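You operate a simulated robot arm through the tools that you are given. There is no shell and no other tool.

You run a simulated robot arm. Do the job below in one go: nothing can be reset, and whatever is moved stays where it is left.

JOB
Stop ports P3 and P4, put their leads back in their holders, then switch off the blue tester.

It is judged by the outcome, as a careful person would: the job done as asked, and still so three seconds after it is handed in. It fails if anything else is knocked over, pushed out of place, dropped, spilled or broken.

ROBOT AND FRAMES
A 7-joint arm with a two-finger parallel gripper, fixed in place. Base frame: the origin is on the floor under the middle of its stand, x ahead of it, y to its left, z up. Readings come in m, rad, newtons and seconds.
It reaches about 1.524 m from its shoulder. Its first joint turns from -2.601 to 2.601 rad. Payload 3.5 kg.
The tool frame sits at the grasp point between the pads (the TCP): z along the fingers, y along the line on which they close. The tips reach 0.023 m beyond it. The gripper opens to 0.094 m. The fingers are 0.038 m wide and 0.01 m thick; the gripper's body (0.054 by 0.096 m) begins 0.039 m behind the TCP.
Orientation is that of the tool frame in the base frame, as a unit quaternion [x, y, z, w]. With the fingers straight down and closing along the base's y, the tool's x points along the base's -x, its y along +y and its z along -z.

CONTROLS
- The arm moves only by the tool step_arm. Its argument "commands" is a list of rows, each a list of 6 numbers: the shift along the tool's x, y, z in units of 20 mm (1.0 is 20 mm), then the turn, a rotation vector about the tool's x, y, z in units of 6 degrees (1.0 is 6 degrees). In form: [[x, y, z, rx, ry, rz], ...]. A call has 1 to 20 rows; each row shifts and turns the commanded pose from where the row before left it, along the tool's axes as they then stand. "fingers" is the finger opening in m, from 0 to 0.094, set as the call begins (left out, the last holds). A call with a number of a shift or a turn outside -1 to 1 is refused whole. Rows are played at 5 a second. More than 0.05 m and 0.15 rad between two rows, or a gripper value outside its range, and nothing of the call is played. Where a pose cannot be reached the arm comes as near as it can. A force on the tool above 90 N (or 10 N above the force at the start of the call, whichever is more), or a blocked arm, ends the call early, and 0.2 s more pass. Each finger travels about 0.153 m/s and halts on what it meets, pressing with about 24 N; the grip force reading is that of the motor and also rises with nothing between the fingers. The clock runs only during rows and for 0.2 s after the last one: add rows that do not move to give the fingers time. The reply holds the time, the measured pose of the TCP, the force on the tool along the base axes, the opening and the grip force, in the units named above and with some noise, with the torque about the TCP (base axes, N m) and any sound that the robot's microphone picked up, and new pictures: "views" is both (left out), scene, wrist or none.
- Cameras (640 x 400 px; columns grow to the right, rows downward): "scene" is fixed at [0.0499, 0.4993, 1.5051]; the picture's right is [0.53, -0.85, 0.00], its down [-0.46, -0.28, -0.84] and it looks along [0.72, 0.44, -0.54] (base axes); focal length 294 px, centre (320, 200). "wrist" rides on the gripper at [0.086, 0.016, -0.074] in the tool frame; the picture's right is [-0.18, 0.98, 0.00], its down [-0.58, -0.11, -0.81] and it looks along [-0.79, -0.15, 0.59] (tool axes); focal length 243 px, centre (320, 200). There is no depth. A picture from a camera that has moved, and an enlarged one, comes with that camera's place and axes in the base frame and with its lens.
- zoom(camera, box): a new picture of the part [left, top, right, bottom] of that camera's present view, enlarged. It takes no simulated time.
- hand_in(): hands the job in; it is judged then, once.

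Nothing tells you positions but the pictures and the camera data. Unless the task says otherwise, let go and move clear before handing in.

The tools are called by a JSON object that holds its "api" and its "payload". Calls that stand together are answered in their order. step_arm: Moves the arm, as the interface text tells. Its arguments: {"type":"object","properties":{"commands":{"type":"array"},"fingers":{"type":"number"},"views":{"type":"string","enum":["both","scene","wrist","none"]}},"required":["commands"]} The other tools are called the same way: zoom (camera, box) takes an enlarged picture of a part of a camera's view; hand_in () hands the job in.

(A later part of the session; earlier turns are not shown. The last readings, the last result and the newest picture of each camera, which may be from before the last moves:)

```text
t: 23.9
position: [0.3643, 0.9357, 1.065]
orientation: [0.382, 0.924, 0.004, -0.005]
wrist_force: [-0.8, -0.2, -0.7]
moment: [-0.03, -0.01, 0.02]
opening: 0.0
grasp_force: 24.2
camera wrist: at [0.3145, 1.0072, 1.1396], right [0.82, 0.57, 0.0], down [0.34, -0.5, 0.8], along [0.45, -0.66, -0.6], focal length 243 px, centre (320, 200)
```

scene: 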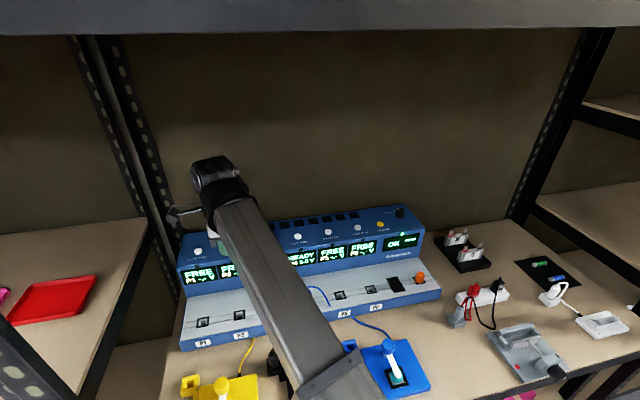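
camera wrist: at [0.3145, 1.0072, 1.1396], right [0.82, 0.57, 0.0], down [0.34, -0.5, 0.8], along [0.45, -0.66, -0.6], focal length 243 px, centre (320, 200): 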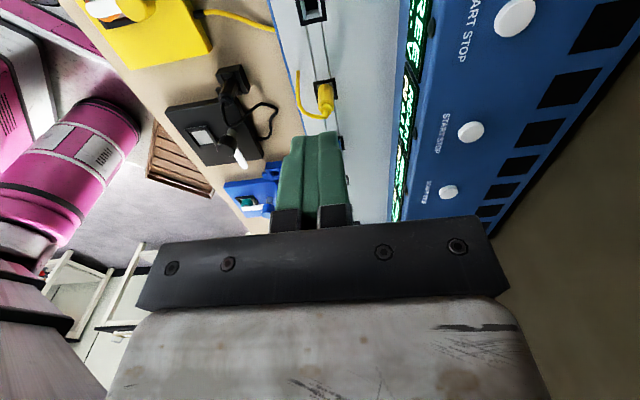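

The hand is now square to the console. I'll zoom in on the plugs and holders from this side.

{"api": "zoom", "payload": {"camera": "wrist", "box": [240, 0, 400, 200]}}

{"api": "zoom", "payload": {"camera": "wrist", "box": [80, 0, 280, 125]}}

{"api": "zoom", "payload": {"camera": "wrist", "box": [160, 60, 320, 220]}}

{"api": "zoom", "payload": {"camera": "scene", "box": [330, 260, 450, 360]}}

```text
2.00 times, centred on (320, 100) of wrist
camera zoom: at [0.3145, 1.0072, 1.1396], right [0.82, 0.57, 0.0], down [0.34, -0.5, 0.8], along [0.45, -0.66, -0.6], focal length 485 px, centre (320, 400)
```

zoom: 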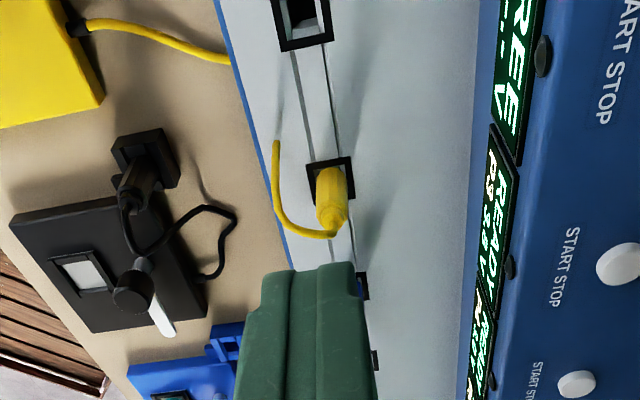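

```text
3.20 times, centred on (180, 62) of wrist
camera zoom: at [0.3145, 1.0072, 1.1396], right [0.82, 0.57, 0.0], down [0.34, -0.5, 0.8], along [0.45, -0.66, -0.6], focal length 776 px, centre (768, 640)
```

zoom: 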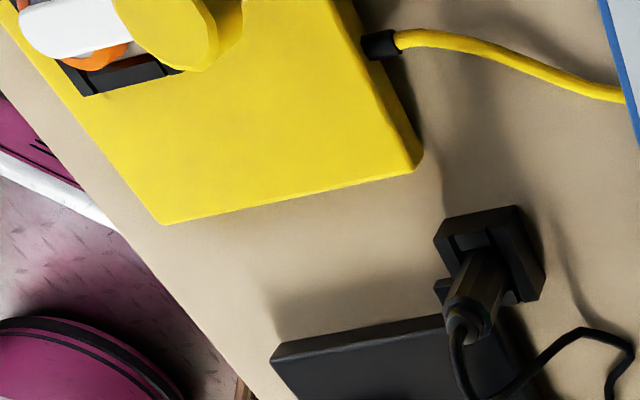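

```text
2.50 times, centred on (240, 140) of wrist
camera zoom: at [0.3145, 1.0072, 1.1396], right [0.82, 0.57, 0.0], down [0.34, -0.5, 0.8], along [0.45, -0.66, -0.6], focal length 606 px, centre (520, 350)
```

zoom: 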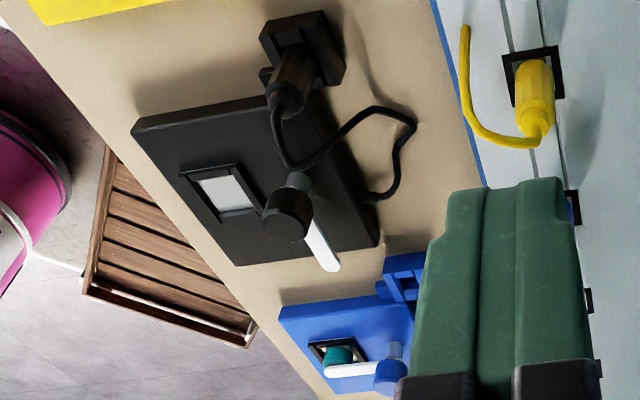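

```text
4.00 times, centred on (390, 310) of scene
camera zoom: at [0.0499, 0.4993, 1.5051], right [0.53, -0.85, 0.0], down [-0.46, -0.28, -0.84], along [0.72, 0.44, -0.54], focal length 1176 px, centre (40, -240)
```

zoom: 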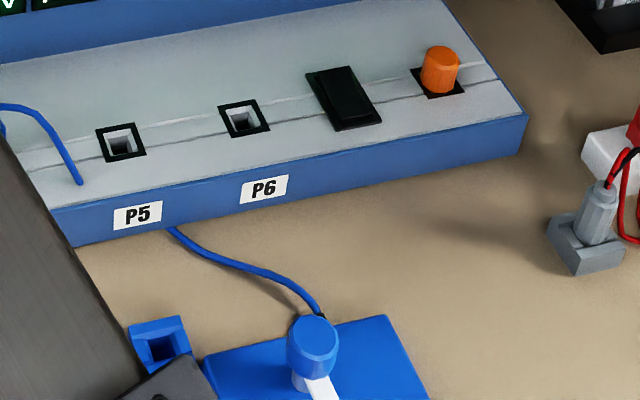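

Triangulating puts the P3 port at about (0.418, 0.869, 0.83) and P4 at about (0.484, 0.803, 0.83), directly in front of their buttons; both plugs stand vertical. I'll go above P4's blue plug with the fingers partly open.

{"api": "step_arm", "payload": {"commands": [[-0.991, -0.053, 0.3, 0, 0, 0], [-0.991, -0.053, 0.3, 0, 0, 0], [-0.991, -0.053, 0.3, 0, 0, 0], [-0.991, -0.053, 0.3, 0, 0, 0], [-0.991, -0.053, 0.3, 0, 0, 0], [-0.991, -0.053, 0.3, 0, 0, 0], [-0.991, -0.053, 0.3, 0, 0, 0], [-0.991, -0.053, 0.3, 0, 0, 0], [-0.991, -0.053, 0.3, 0, 0, 0], [0, 0, 0, 0, 0, 0]], "fingers": 0.06}}

{"api": "zoom", "payload": {"camera": "wrist", "box": [220, 0, 420, 200]}}

{"api": "zoom", "payload": {"camera": "scene", "box": [230, 210, 390, 330]}}

```text
t: 26.1
position: [0.4839, 0.8048, 1.0087]
orientation: [0.381, 0.925, 0.004, -0.005]
wrist_force: [0.5, -0.6, 0.0]
moment: [0.01, -0.01, 0.01]
opening: 0.06
grasp_force: 0.1
camera wrist: at [0.4339, 0.8757, 1.0836], right [0.82, 0.57, 0.0], down [0.34, -0.5, 0.8], along [0.45, -0.66, -0.6], focal length 243 px, centre (320, 200)
```

scene: 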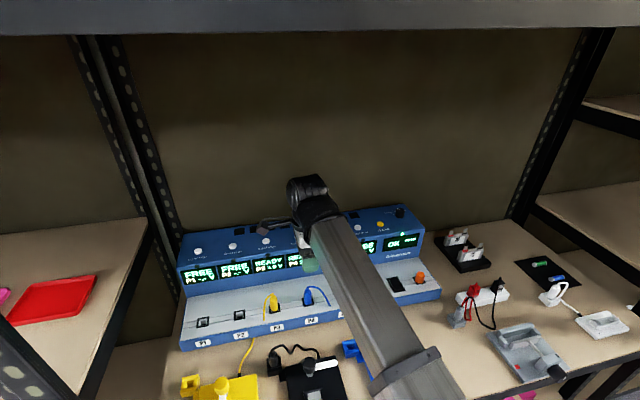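
wrist: 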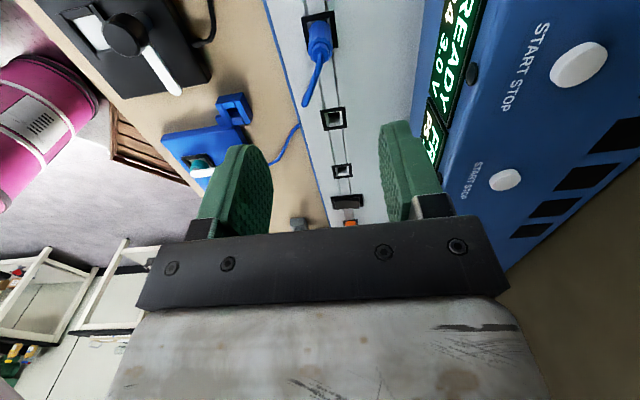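

```text
2.00 times, centred on (320, 100) of wrist
camera zoom: at [0.4339, 0.8757, 1.0836], right [0.82, 0.57, 0.0], down [0.34, -0.5, 0.8], along [0.45, -0.66, -0.6], focal length 485 px, centre (320, 400)
```

zoom: 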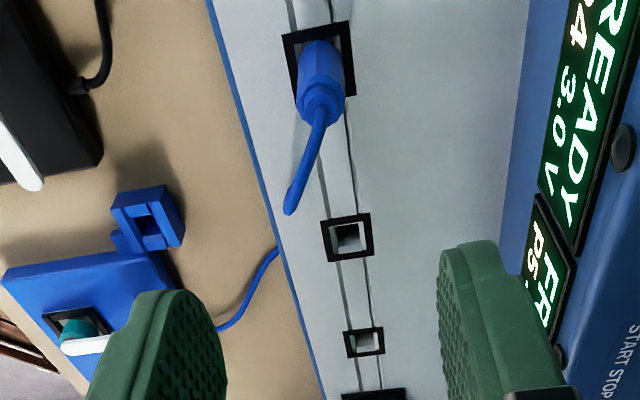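

```text
3.33 times, centred on (310, 270) of scene
camera zoom: at [0.0499, 0.4993, 1.5051], right [0.53, -0.85, 0.0], down [-0.46, -0.28, -0.84], along [0.72, 0.44, -0.54], focal length 980 px, centre (353, -33)
```

zoom: 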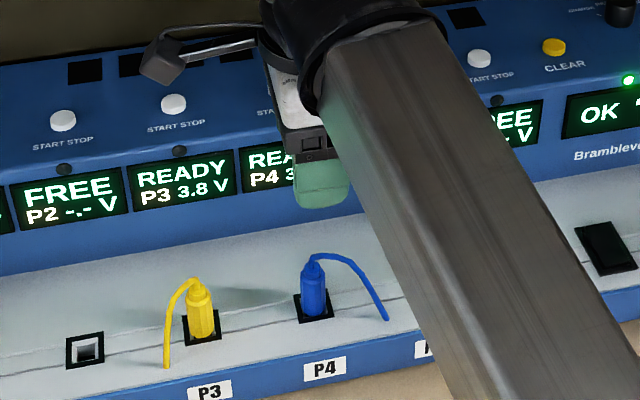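

The hand is centered over P4's blue plug to within a few millimetres, and the cable leaves sideways, clear of the fingers. I'll descend straight down around it and check before closing.

{"api": "step_arm", "payload": {"commands": [[0.05, 0, 1, 0, 0, 0], [0.05, 0, 1, 0, 0, 0], [0, 0, 1, 0, 0, 0], [0, 0, 1, 0, 0, 0], [0, 0, 1, 0, 0, 0], [0, 0, 1, 0, 0, 0], [0, 0, 0.5, 0, 0, 0], [0, 0, 0, 0, 0, 0]], "fingers": 0.05}}

{"api": "zoom", "payload": {"camera": "wrist", "box": [220, 60, 420, 220]}}

{"api": "zoom", "payload": {"camera": "scene", "box": [250, 230, 370, 330]}}

```text
t: 27.9
position: [0.4818, 0.8076, 0.8773]
orientation: [0.382, 0.924, 0.004, -0.004]
wrist_force: [0.6, -0.1, -0.5]
moment: [-0.02, 0.02, -0.01]
opening: 0.0498
grasp_force: 0.0
camera wrist: at [0.4314, 0.8779, 0.9531], right [0.82, 0.57, 0.0], down [0.34, -0.5, 0.8], along [0.45, -0.66, -0.6], focal length 243 px, centre (320, 200)
```

scene: 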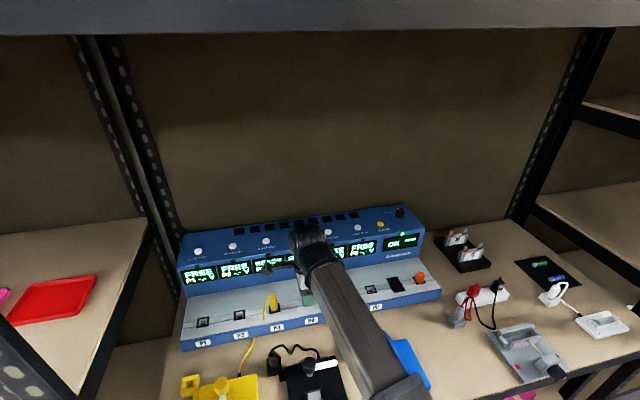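
wrist: 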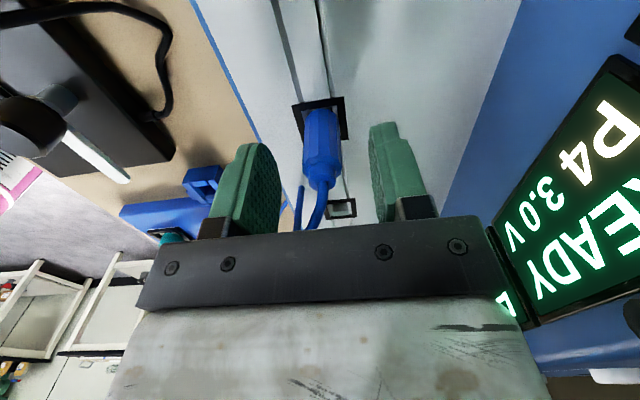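

```text
2.50 times, centred on (320, 140) of wrist
camera zoom: at [0.4314, 0.8779, 0.9531], right [0.82, 0.57, 0.0], down [0.34, -0.5, 0.8], along [0.45, -0.66, -0.6], focal length 606 px, centre (320, 350)
```

zoom: 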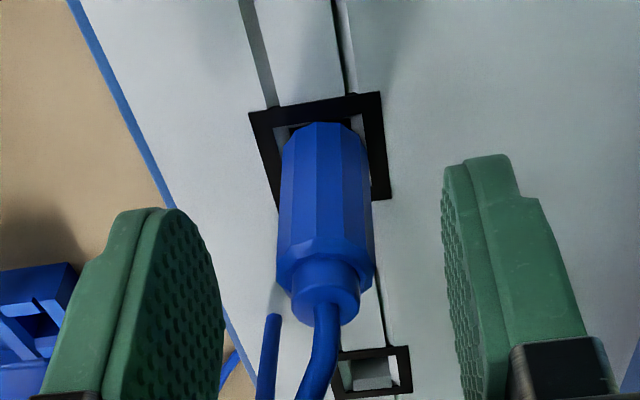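

```text
4.00 times, centred on (310, 280) of scene
camera zoom: at [0.0499, 0.4993, 1.5051], right [0.53, -0.85, 0.0], down [-0.46, -0.28, -0.84], along [0.72, 0.44, -0.54], focal length 1176 px, centre (360, -120)
```

zoom: 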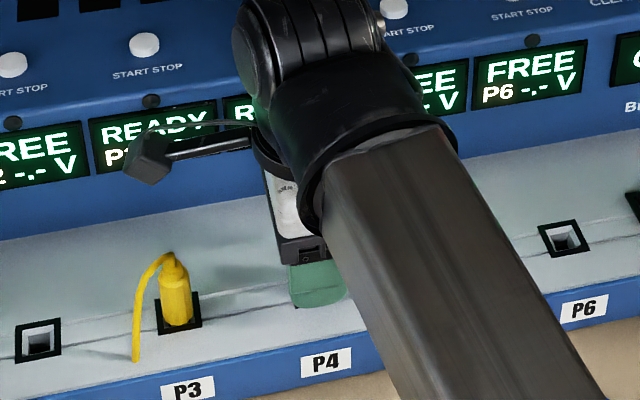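

The plug is centered between the pads and aligned with the hand. I'll lower another 13 mm and then close on it.

{"api": "step_arm", "payload": {"commands": [[0, 0, 0.35, 0, 0, 0], [0, 0, 0.3, 0, 0, 0], [0, 0, 0, 0, 0, 0]], "views": "none"}}

{"api": "step_arm", "payload": {"commands": [[0, 0, 0, 0, 0, 0], [0, 0, 0, 0, 0, 0], [0, 0, 0, 0, 0, 0]], "fingers": 0, "views": "wrist"}}

{"api": "zoom", "payload": {"camera": "wrist", "box": [220, 60, 420, 220]}}

```text
t: 28.7
position: [0.482, 0.807, 0.8651]
orientation: [0.381, 0.925, 0.004, -0.005]
wrist_force: [-1.1, 0.0, 0.3]
moment: [0.0, -0.02, -0.04]
opening: 0.05
grasp_force: 0.0
```

```text
t: 29.5
position: [0.4815, 0.8072, 0.8646]
orientation: [0.38, 0.925, 0.004, -0.005]
wrist_force: [-0.4, -0.2, 0.0]
moment: [-0.1, 0.08, -0.01]
opening: 0.0187
grasp_force: 23.7
camera wrist: at [0.4313, 0.8779, 0.9401], right [0.82, 0.57, 0.0], down [0.34, -0.5, 0.8], along [0.45, -0.66, -0.6], focal length 243 px, centre (320, 200)
```

wrist: 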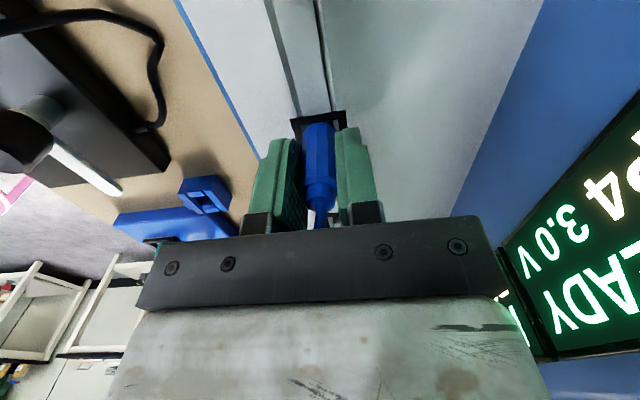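

```text
2.50 times, centred on (320, 140) of wrist
camera zoom: at [0.4313, 0.8779, 0.9401], right [0.82, 0.57, 0.0], down [0.34, -0.5, 0.8], along [0.45, -0.66, -0.6], focal length 606 px, centre (320, 350)
```

zoom: 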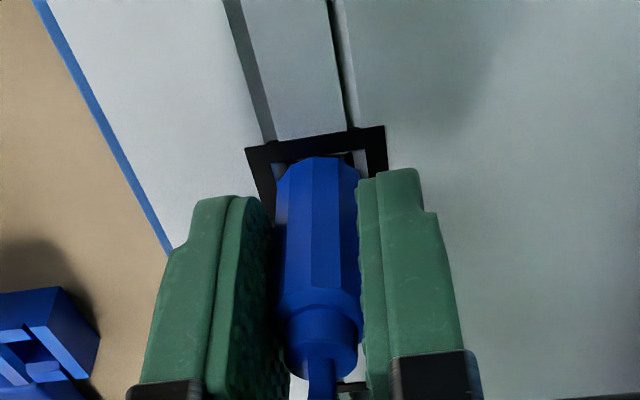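

The blue plug is gripped at 18.7 mm. I'll pull it straight up.

{"api": "step_arm", "payload": {"commands": [[0, 0, -0.25, 0, 0, 0], [0, 0, -0.25, 0, 0, 0], [0, 0, -0.5, 0, 0, 0], [0, 0, -0.5, 0, 0, 0], [0, 0, -1, 0, 0, 0], [0, 0, -1, 0, 0, 0], [0, 0, -1, 0, 0, 0], [0, 0, -0.5, 0, 0, 0]]}}

{"api": "zoom", "payload": {"camera": "wrist", "box": [220, 20, 420, 220]}}

{"api": "zoom", "payload": {"camera": "wrist", "box": [100, 60, 260, 240]}}

{"api": "zoom", "payload": {"camera": "scene", "box": [250, 210, 390, 330]}}

```text
t: 31.3
position: [0.4819, 0.8067, 0.9657]
orientation: [0.38, 0.925, 0.004, -0.005]
wrist_force: [0.6, -0.3, 0.5]
moment: [0.01, -0.02, -0.01]
opening: 0.0185
grasp_force: 23.9
camera wrist: at [0.4317, 0.8772, 1.0403], right [0.82, 0.57, 0.0], down [0.34, -0.5, 0.8], along [0.45, -0.66, -0.6], focal length 243 px, centre (320, 200)
```

scene: 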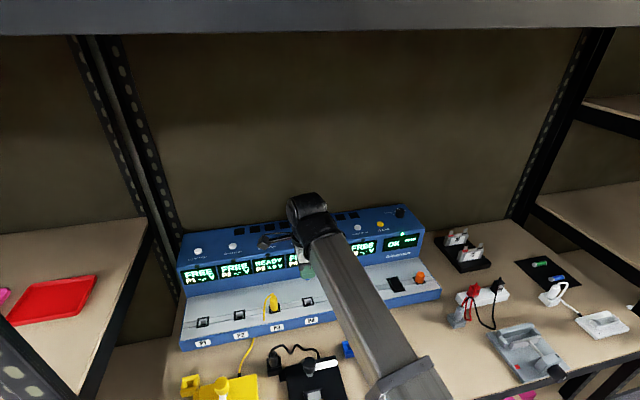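
wrist: 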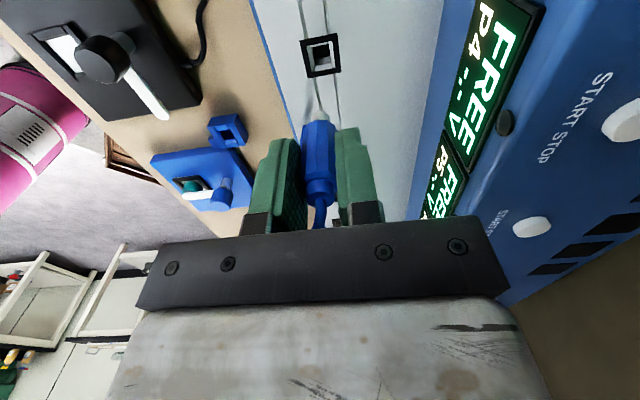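

```text
2.00 times, centred on (320, 120) of wrist
camera zoom: at [0.4317, 0.8772, 1.0403], right [0.82, 0.57, 0.0], down [0.34, -0.5, 0.8], along [0.45, -0.66, -0.6], focal length 485 px, centre (320, 360)
```

zoom: 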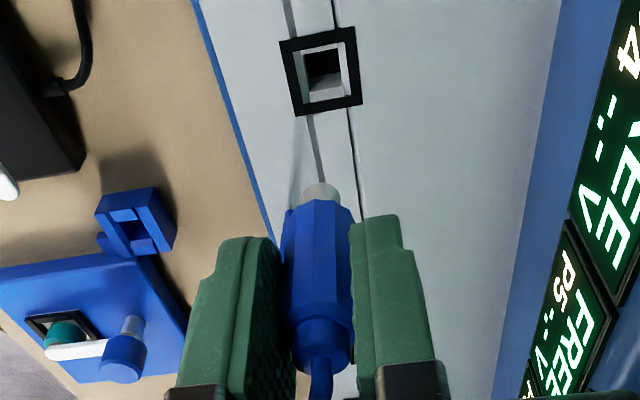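

```text
2.22 times, centred on (180, 150) of wrist
camera zoom: at [0.4317, 0.8772, 1.0403], right [0.82, 0.57, 0.0], down [0.34, -0.5, 0.8], along [0.45, -0.66, -0.6], focal length 539 px, centre (631, 311)
```

zoom: 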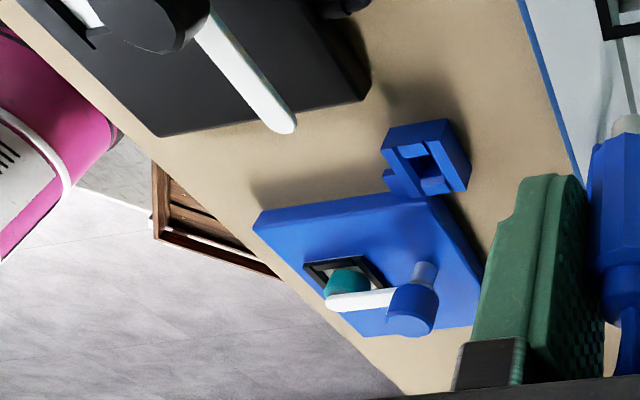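

```text
3.33 times, centred on (320, 270) of scene
camera zoom: at [0.0499, 0.4993, 1.5051], right [0.53, -0.85, 0.0], down [-0.46, -0.28, -0.84], along [0.72, 0.44, -0.54], focal length 980 px, centre (320, -33)
```

zoom: 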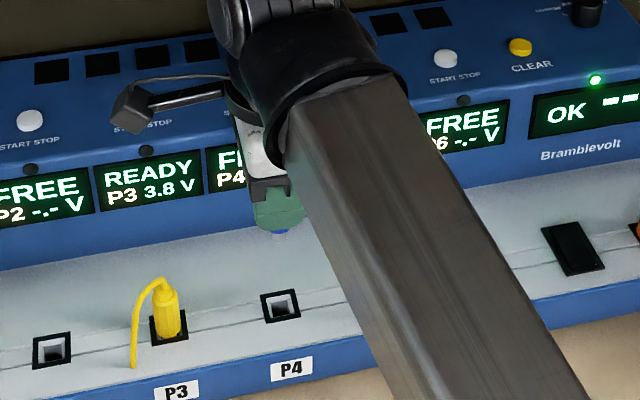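

P4 now shows FREE and the blue plug, which has a round barrel tip, is in hand. I'll zoom on the blue holder to locate its hole.

{"api": "zoom", "payload": {"camera": "wrist", "box": [190, 100, 260, 150]}}

{"api": "zoom", "payload": {"camera": "scene", "box": [330, 325, 390, 375]}}

{"api": "zoom", "payload": {"camera": "scene", "box": [170, 365, 230, 400]}}

```text
8.00 times, centred on (225, 125) of wrist
camera zoom: at [0.4317, 0.8772, 1.0403], right [0.82, 0.57, 0.0], down [0.34, -0.5, 0.8], along [0.45, -0.66, -0.6], focal length 1941 px, centre (1080, 800)
```

zoom: 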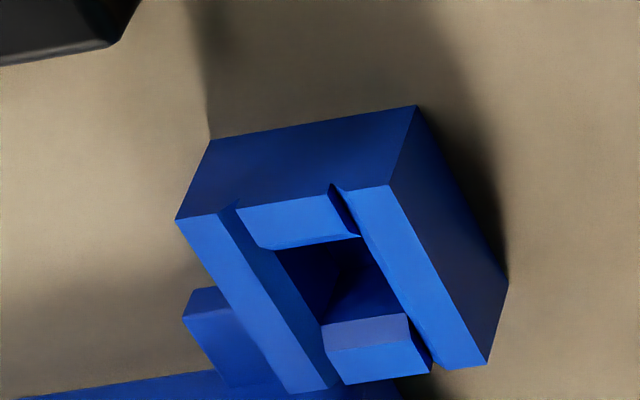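

```text
8.00 times, centred on (360, 350) of scene
camera zoom: at [0.0499, 0.4993, 1.5051], right [0.53, -0.85, 0.0], down [-0.46, -0.28, -0.84], along [0.72, 0.44, -0.54], focal length 2352 px, centre (0, -1000)
```

zoom: 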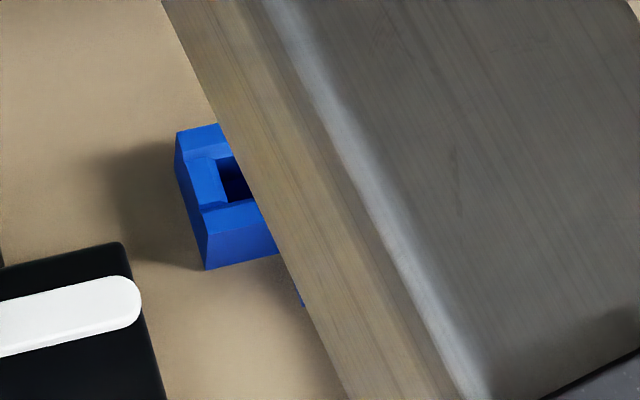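

```text
10.67 times, centred on (200, 382) of scene
camera zoom: at [0.0499, 0.4993, 1.5051], right [0.53, -0.85, 0.0], down [-0.46, -0.28, -0.84], along [0.72, 0.44, -0.54], focal length 3137 px, centre (1600, -1747)
```

zoom: 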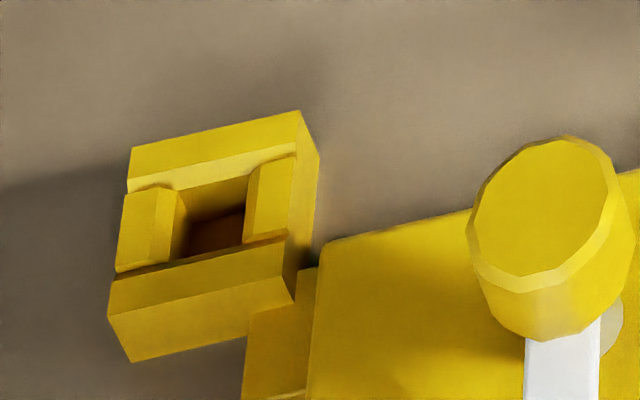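

The blue holder measures as a 34 mm block aligned with the console, hole centre at about (0.4475, 0.6505) and top at z≈0.795. The barrel tip is about 12 mm long. I'll carry the plug above it.

{"api": "step_arm", "payload": {"commands": [[-0.537, -0.843, 0.1, 0, 0, 0], [-0.537, -0.843, 0.1, 0, 0, 0], [-0.537, -0.843, 0.1, 0, 0, 0], [-0.537, -0.843, 0.15, 0, 0, 0], [-0.537, -0.843, 0.15, 0, 0, 0], [-0.537, -0.843, 0.15, 0, 0, 0], [-0.537, -0.843, 0.15, 0, 0, 0], [-0.537, -0.843, 0.15, 0, 0, 0], [0, 0, 0, 0, 0, 0]]}}

{"api": "zoom", "payload": {"camera": "wrist", "box": [240, 60, 400, 220]}}

{"api": "zoom", "payload": {"camera": "scene", "box": [250, 240, 410, 380]}}

```text
t: 33.3
position: [0.4468, 0.651, 0.9423]
orientation: [0.381, 0.924, 0.003, -0.005]
wrist_force: [0.6, 0.5, -0.1]
moment: [0.02, 0.0, -0.03]
opening: 0.0187
grasp_force: 23.8
camera wrist: at [0.3969, 0.7214, 1.0177], right [0.82, 0.57, 0.0], down [0.34, -0.5, 0.8], along [0.45, -0.66, -0.6], focal length 243 px, centre (320, 200)
```

scene: 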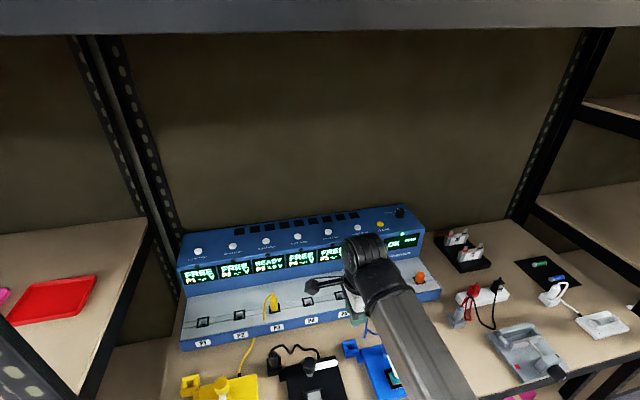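
wrist: 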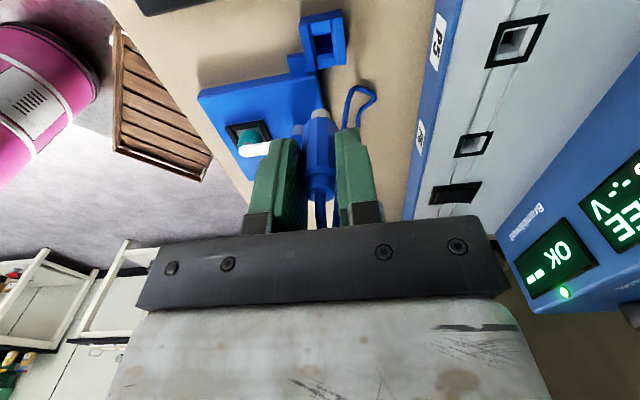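

```text
2.50 times, centred on (320, 140) of wrist
camera zoom: at [0.3969, 0.7214, 1.0177], right [0.82, 0.57, 0.0], down [0.34, -0.5, 0.8], along [0.45, -0.66, -0.6], focal length 606 px, centre (320, 350)
```

zoom: 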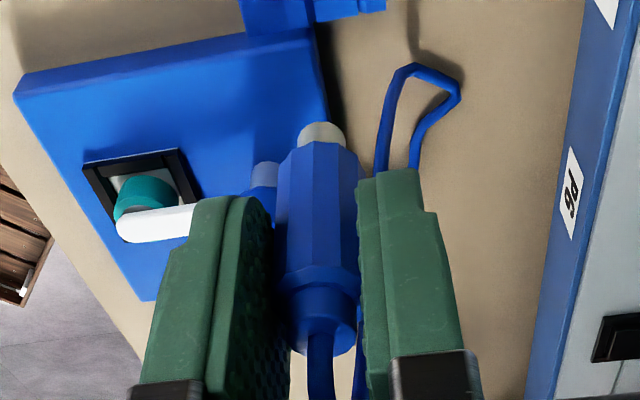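

```text
2.86 times, centred on (330, 310) of scene
camera zoom: at [0.0499, 0.4993, 1.5051], right [0.53, -0.85, 0.0], down [-0.46, -0.28, -0.84], along [0.72, 0.44, -0.54], focal length 840 px, centre (291, -114)
```

zoom: 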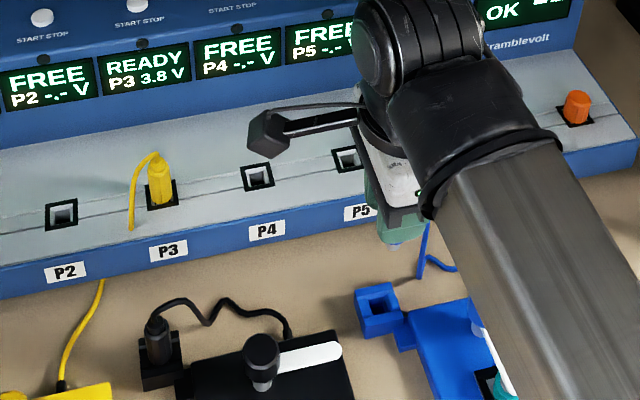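

The holder is visible just beyond the plug tip. I'll zoom on it for a precise offset.

{"api": "zoom", "payload": {"camera": "wrist", "box": [270, 0, 370, 80]}}

```text
5.00 times, centred on (320, 40) of wrist
camera zoom: at [0.3969, 0.7214, 1.0177], right [0.82, 0.57, 0.0], down [0.34, -0.5, 0.8], along [0.45, -0.66, -0.6], focal length 1213 px, centre (320, 1000)
```

zoom: 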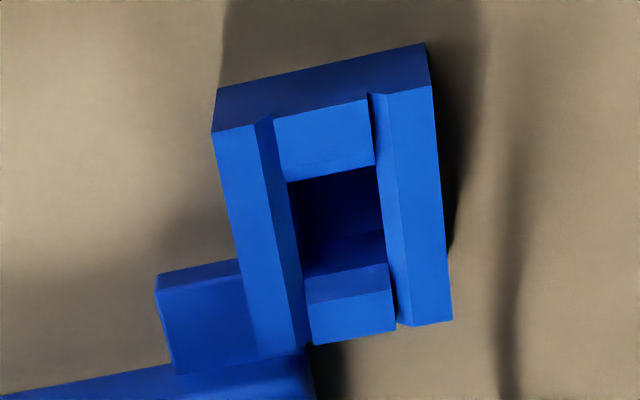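

The axis looks within about 2–4 mm of the hole. I'll lower partway and refine before inserting.

{"api": "step_arm", "payload": {"commands": [[0, 0, 1, 0, 0, 0], [0, 0, 1, 0, 0, 0], [0, 0, 0.9, 0, 0, 0], [0, 0, 0, 0, 0, 0]], "views": "wrist"}}

{"api": "zoom", "payload": {"camera": "wrist", "box": [260, 50, 380, 150]}}

{"api": "zoom", "payload": {"camera": "scene", "box": [320, 290, 400, 370]}}

```text
t: 34.3
position: [0.4469, 0.6513, 0.8839]
orientation: [0.381, 0.924, 0.003, -0.005]
wrist_force: [0.1, 0.0, -0.6]
moment: [0.01, -0.01, 0.02]
opening: 0.0185
grasp_force: 24.1
camera wrist: at [0.3962, 0.7216, 0.9595], right [0.82, 0.57, 0.0], down [0.34, -0.5, 0.8], along [0.45, -0.66, -0.6], focal length 243 px, centre (320, 200)
```

wrist: 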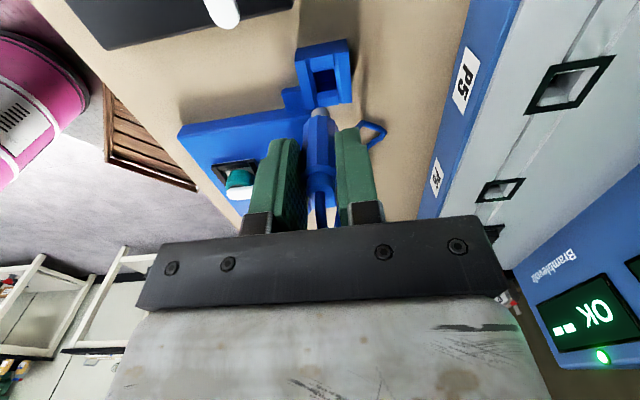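

```text
4.00 times, centred on (320, 100) of wrist
camera zoom: at [0.3962, 0.7216, 0.9595], right [0.82, 0.57, 0.0], down [0.34, -0.5, 0.8], along [0.45, -0.66, -0.6], focal length 970 px, centre (320, 600)
```

zoom: 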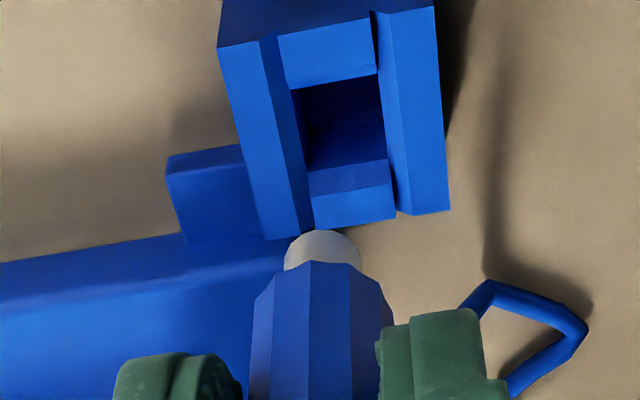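

```text
5.00 times, centred on (360, 330) of scene
camera zoom: at [0.0499, 0.4993, 1.5051], right [0.53, -0.85, 0.0], down [-0.46, -0.28, -0.84], along [0.72, 0.44, -0.54], focal length 1470 px, centre (120, -450)
```

zoom: 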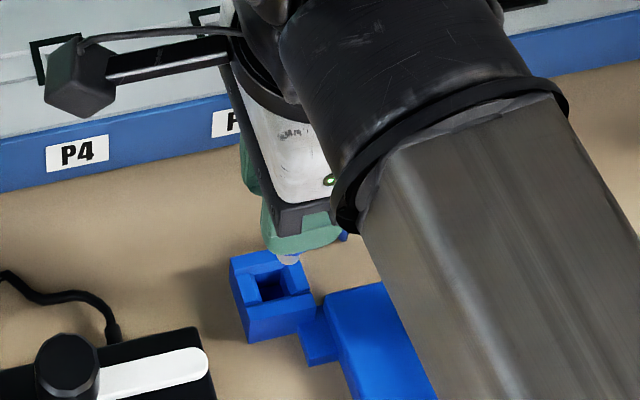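

From both cameras the hole lies about 4 mm toward the back from the plug axis. I'll correct that and lower until the tip is just above the holder.

{"api": "step_arm", "payload": {"commands": [[0.04, 0.2, 0.5, 0, 0, 0], [0, 0, 0.65, 0, 0, 0], [0, 0, 0, 0, 0, 0]], "views": "wrist"}}

{"api": "zoom", "payload": {"camera": "wrist", "box": [260, 70, 380, 170]}}

{"api": "zoom", "payload": {"camera": "scene", "box": [320, 310, 400, 370]}}

```text
t: 35.1
position: [0.4482, 0.6543, 0.8616]
orientation: [0.382, 0.924, 0.003, -0.005]
wrist_force: [-0.3, 0.4, -0.5]
moment: [-0.01, -0.06, 0.01]
opening: 0.0185
grasp_force: 23.6
camera wrist: at [0.3987, 0.7251, 0.9368], right [0.82, 0.57, 0.0], down [0.34, -0.5, 0.8], along [0.45, -0.66, -0.6], focal length 243 px, centre (320, 200)
```

wrist: 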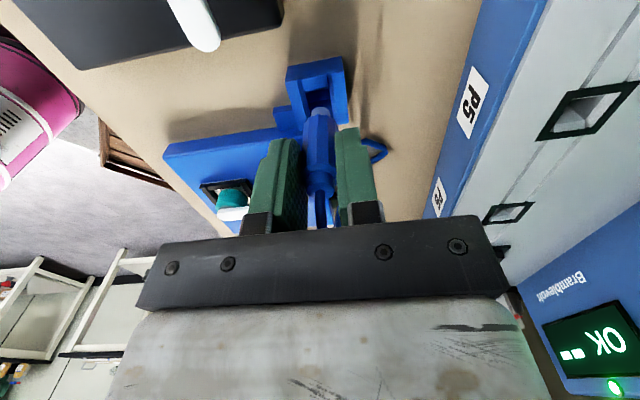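

```text
4.00 times, centred on (320, 120) of wrist
camera zoom: at [0.3987, 0.7251, 0.9368], right [0.82, 0.57, 0.0], down [0.34, -0.5, 0.8], along [0.45, -0.66, -0.6], focal length 970 px, centre (320, 520)
```

zoom: 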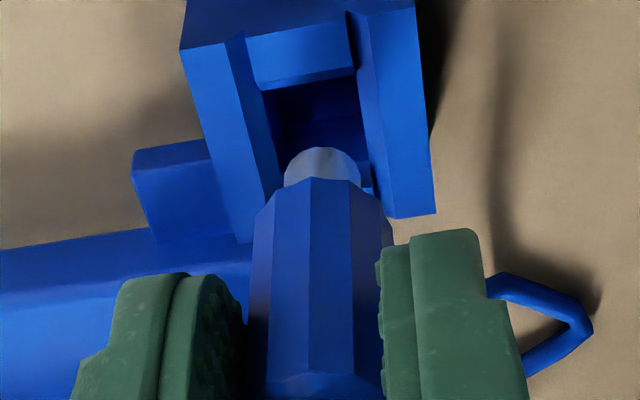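

```text
6.67 times, centred on (360, 340) of scene
camera zoom: at [0.0499, 0.4993, 1.5051], right [0.53, -0.85, 0.0], down [-0.46, -0.28, -0.84], along [0.72, 0.44, -0.54], focal length 1960 px, centre (53, -733)
```

zoom: 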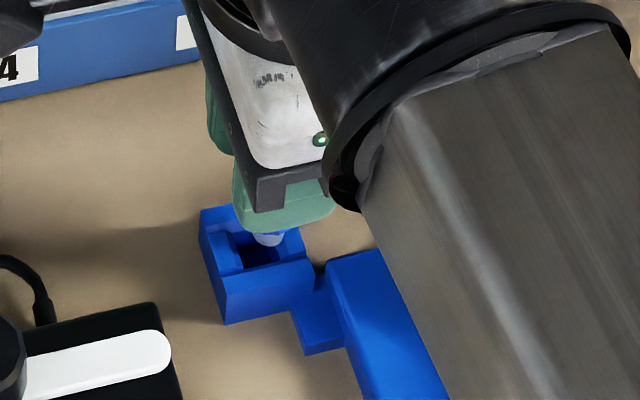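

The plug tip hovers above the opening. I'll zoom further in both cameras to confirm the alignment before inserting.

{"api": "zoom", "payload": {"camera": "scene", "box": [340, 325, 380, 355]}}

{"api": "zoom", "payload": {"camera": "wrist", "box": [280, 70, 360, 130]}}

```text
13.33 times, centred on (360, 340) of scene
camera zoom: at [0.0499, 0.4993, 1.5051], right [0.53, -0.85, 0.0], down [-0.46, -0.28, -0.84], along [0.72, 0.44, -0.54], focal length 3921 px, centre (-213, -1667)
```

zoom: 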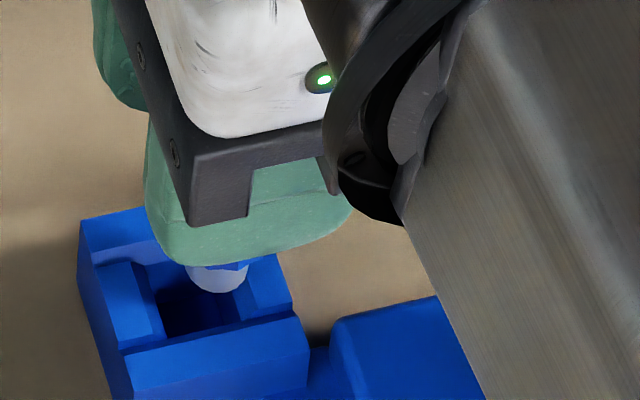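

```text
6.67 times, centred on (320, 100) of wrist
camera zoom: at [0.3987, 0.7251, 0.9368], right [0.82, 0.57, 0.0], down [0.34, -0.5, 0.8], along [0.45, -0.66, -0.6], focal length 1618 px, centre (320, 867)
```

zoom: 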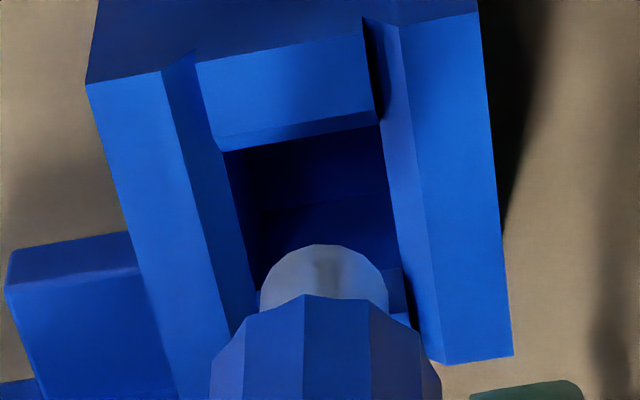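

I need a clearer reading of the holder's edges in the scene view.

{"api": "zoom", "payload": {"camera": "scene", "box": [340, 335, 376, 362]}}

```text
14.81 times, centred on (358, 348) of scene
camera zoom: at [0.0499, 0.4993, 1.5051], right [0.53, -0.85, 0.0], down [-0.46, -0.28, -0.84], along [0.72, 0.44, -0.54], focal length 4356 px, centre (-243, -2000)
```

zoom: 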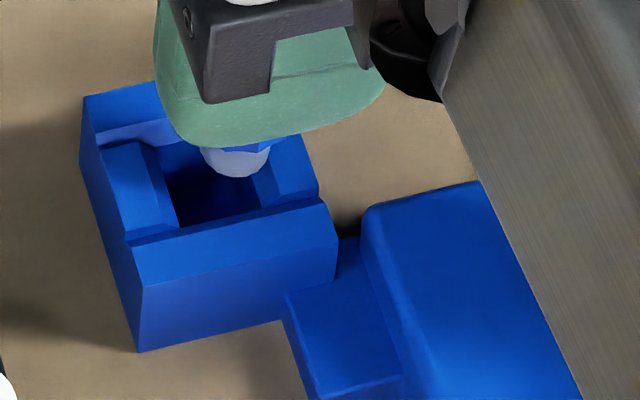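

The plug slipped a few millimetres in the grip and its tip leans slightly toward +u. I'll shift about 4 mm toward -u, lower a little and recheck.

{"api": "step_arm", "payload": {"commands": [[0.19, 0.02, 0, 0, 0, 0], [0, 0, 0.25, 0, 0, 0], [0, 0, 0, 0, 0, 0]], "views": "none"}}

{"api": "zoom", "payload": {"camera": "scene", "box": [340, 335, 376, 362]}}

{"api": "zoom", "payload": {"camera": "wrist", "box": [280, 70, 360, 130]}}

```text
t: 35.9
position: [0.4465, 0.6581, 0.8573]
orientation: [0.381, 0.925, 0.004, -0.005]
wrist_force: [0.6, 0.0, 0.3]
moment: [0.0, -0.03, -0.03]
opening: 0.0186
grasp_force: 23.5
```

```text
14.81 times, centred on (358, 348) of scene
camera zoom: at [0.0499, 0.4993, 1.5051], right [0.53, -0.85, 0.0], down [-0.46, -0.28, -0.84], along [0.72, 0.44, -0.54], focal length 4356 px, centre (-243, -2000)
```

zoom: 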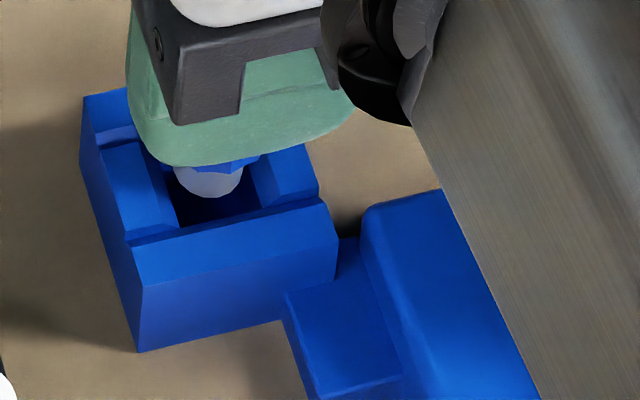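

```text
6.67 times, centred on (320, 100) of wrist
camera zoom: at [0.3962, 0.7284, 0.9321], right [0.82, 0.57, 0.0], down [0.34, -0.5, 0.8], along [0.45, -0.66, -0.6], focal length 1618 px, centre (320, 867)
```

zoom: 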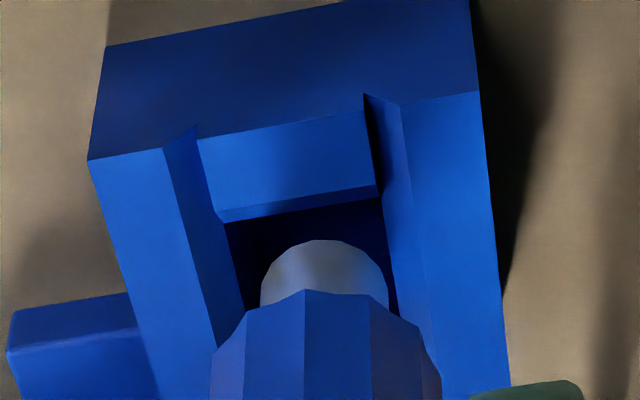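

Both views now show the tip centered in the opening. I'll lower slowly and watch the force.

{"api": "step_arm", "payload": {"commands": [[0, -0.02, 0.15, 0, 0, 0], [0, 0, 0.15, 0, 0, 0], [0, 0, 0.15, 0, 0, 0]], "views": "none"}}

{"api": "zoom", "payload": {"camera": "scene", "box": [340, 335, 376, 362]}}

{"api": "zoom", "payload": {"camera": "wrist", "box": [280, 70, 360, 130]}}

```text
t: 36.7
position: [0.447, 0.6577, 0.8483]
orientation: [0.38, 0.925, 0.004, -0.005]
wrist_force: [1.5, 1.6, 1.1]
moment: [0.03, -0.04, 0.03]
opening: 0.0184
grasp_force: 24.2
```

```text
14.81 times, centred on (358, 348) of scene
camera zoom: at [0.0499, 0.4993, 1.5051], right [0.53, -0.85, 0.0], down [-0.46, -0.28, -0.84], along [0.72, 0.44, -0.54], focal length 4356 px, centre (-243, -2000)
```

zoom: 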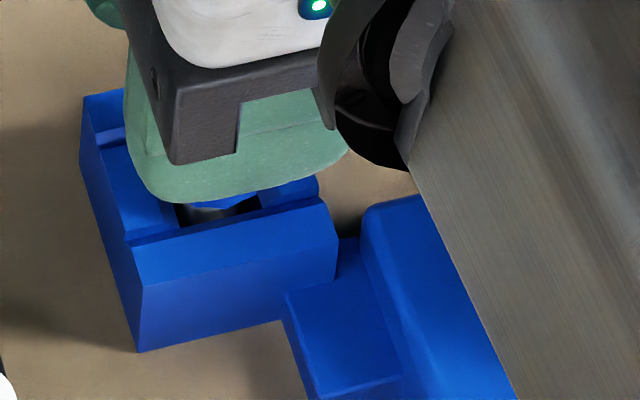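

```text
6.67 times, centred on (320, 100) of wrist
camera zoom: at [0.3957, 0.7281, 0.9229], right [0.82, 0.57, 0.0], down [0.34, -0.5, 0.8], along [0.45, -0.66, -0.6], focal length 1618 px, centre (320, 867)
```

zoom: 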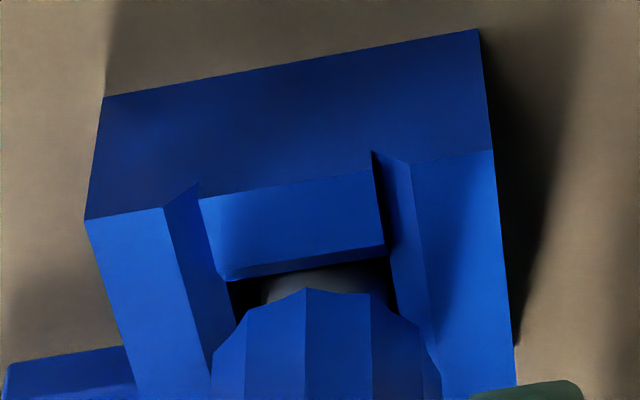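

The tip is entering the hole with almost no force. I'll continue down.

{"api": "step_arm", "payload": {"commands": [[0, 0, 0.12, 0, 0, 0], [0, 0, 0.12, 0, 0, 0], [0, 0, 0.12, 0, 0, 0]], "views": "none"}}

{"api": "zoom", "payload": {"camera": "scene", "box": [340, 335, 376, 362]}}

{"api": "zoom", "payload": {"camera": "wrist", "box": [280, 70, 360, 130]}}

```text
t: 37.5
position: [0.4453, 0.6567, 0.8417]
orientation: [0.382, 0.924, 0.004, -0.005]
wrist_force: [-1.0, -1.6, 19.3]
moment: [-0.26, 0.19, 0.05]
opening: 0.0185
grasp_force: 23.8
```

```text
14.81 times, centred on (358, 348) of scene
camera zoom: at [0.0499, 0.4993, 1.5051], right [0.53, -0.85, 0.0], down [-0.46, -0.28, -0.84], along [0.72, 0.44, -0.54], focal length 4356 px, centre (-243, -2000)
```

zoom: 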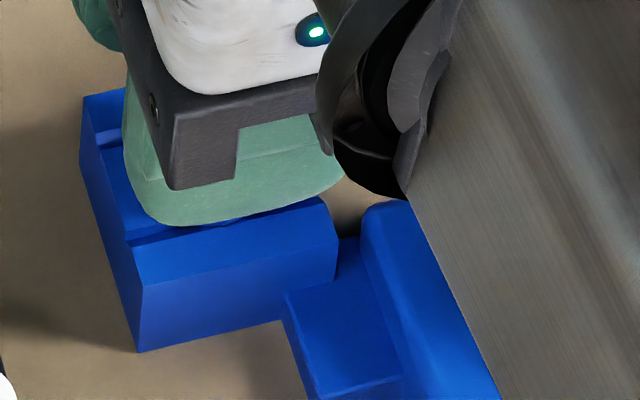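

```text
6.67 times, centred on (320, 100) of wrist
camera zoom: at [0.3956, 0.728, 0.9166], right [0.82, 0.57, 0.0], down [0.34, -0.5, 0.8], along [0.45, -0.66, -0.6], focal length 1618 px, centre (320, 867)
```

zoom: 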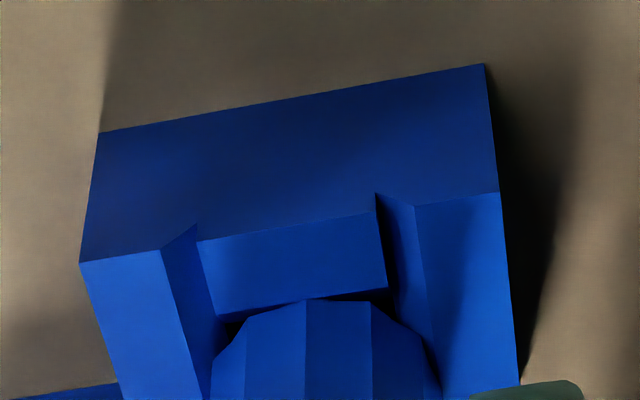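

Contact is now about 19 N with the plug body down at the holder walls. I'll push another couple of millimetres to be sure it is fully seated.

{"api": "step_arm", "payload": {"commands": [[0, 0, 0.1, 0, 0, 0], [0, 0, 0.05, 0, 0, 0]], "views": "none"}}

{"api": "zoom", "payload": {"camera": "wrist", "box": [260, 70, 380, 220]}}

```text
t: 38.1
position: [0.4467, 0.6576, 0.8389]
orientation: [0.381, 0.925, 0.004, -0.005]
wrist_force: [1.8, 0.8, 17.7]
moment: [0.15, -0.25, 0.04]
opening: 0.0182
grasp_force: 23.7
```

```text
2.67 times, centred on (320, 145) of wrist
camera zoom: at [0.3955, 0.7281, 0.9133], right [0.82, 0.57, 0.0], down [0.34, -0.5, 0.8], along [0.45, -0.66, -0.6], focal length 647 px, centre (320, 347)
```

zoom: 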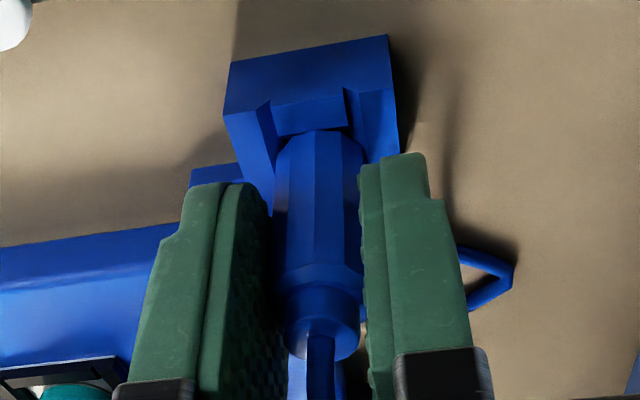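

The gripper now slides rather than pushing the plug further, so the plug looks bottomed in its holder. I'll open the fingers and check that it stands by itself.

{"api": "step_arm", "payload": {"commands": [[0, 0, 0, 0, 0, 0], [0, 0, 0, 0, 0, 0]], "fingers": 0.045, "views": "none"}}

{"api": "step_arm", "payload": {"commands": [[0, 0, -0.5, 0, 0, 0], [0, 0, -1, 0, 0, 0], [0, 0, -1, 0, 0, 0], [0, 0, -1, 0, 0, 0], [0, 0, 0, 0, 0, 0]]}}

{"api": "zoom", "payload": {"camera": "wrist", "box": [240, 20, 400, 180]}}

{"api": "zoom", "payload": {"camera": "scene", "box": [330, 310, 390, 370]}}

```text
t: 38.7
position: [0.4455, 0.657, 0.8378]
orientation: [0.38, 0.925, 0.003, -0.005]
wrist_force: [0.4, -0.7, 0.0]
moment: [0.04, 0.0, -0.02]
opening: 0.0453
grasp_force: 0.1
```

```text
t: 39.9
position: [0.446, 0.6557, 0.9072]
orientation: [0.381, 0.924, 0.004, -0.005]
wrist_force: [-0.6, 0.1, -0.4]
moment: [-0.03, -0.03, 0.0]
opening: 0.0451
grasp_force: 0.1
camera wrist: at [0.3959, 0.7269, 0.9826], right [0.82, 0.57, 0.0], down [0.34, -0.5, 0.8], along [0.45, -0.66, -0.6], focal length 243 px, centre (320, 200)
```

scene: 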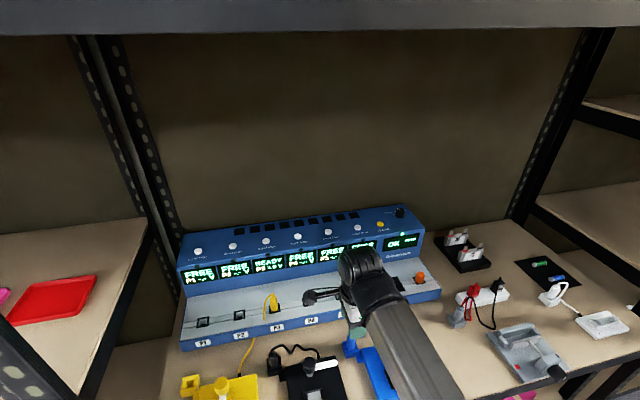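
wrist: 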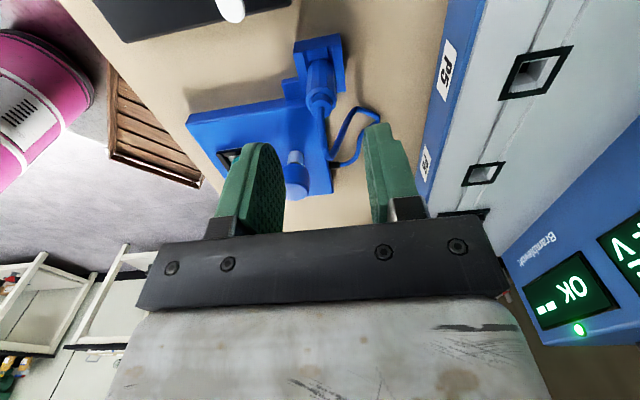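

```text
2.50 times, centred on (320, 100) of wrist
camera zoom: at [0.3959, 0.7269, 0.9826], right [0.82, 0.57, 0.0], down [0.34, -0.5, 0.8], along [0.45, -0.66, -0.6], focal length 606 px, centre (320, 450)
```

zoom: 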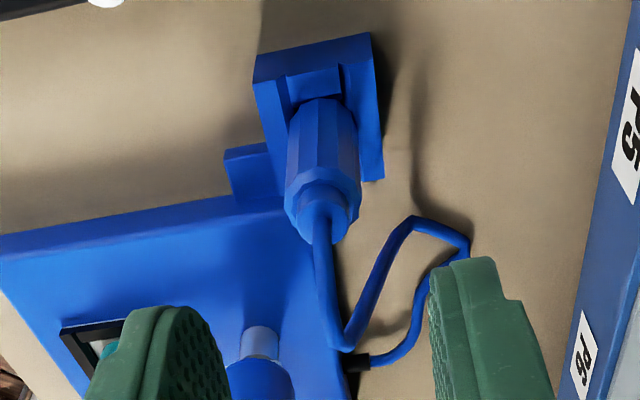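

```text
6.67 times, centred on (360, 340) of scene
camera zoom: at [0.0499, 0.4993, 1.5051], right [0.53, -0.85, 0.0], down [-0.46, -0.28, -0.84], along [0.72, 0.44, -0.54], focal length 1960 px, centre (53, -733)
```

zoom: 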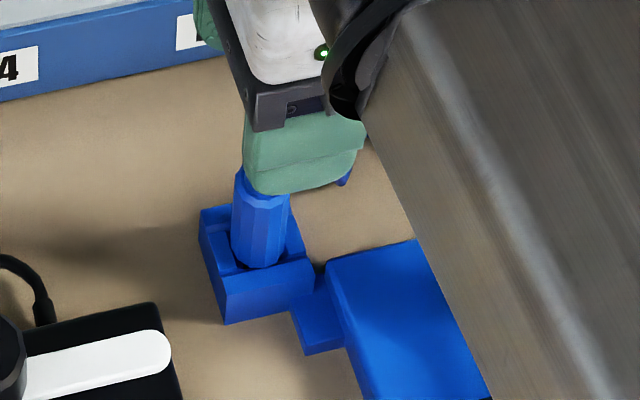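

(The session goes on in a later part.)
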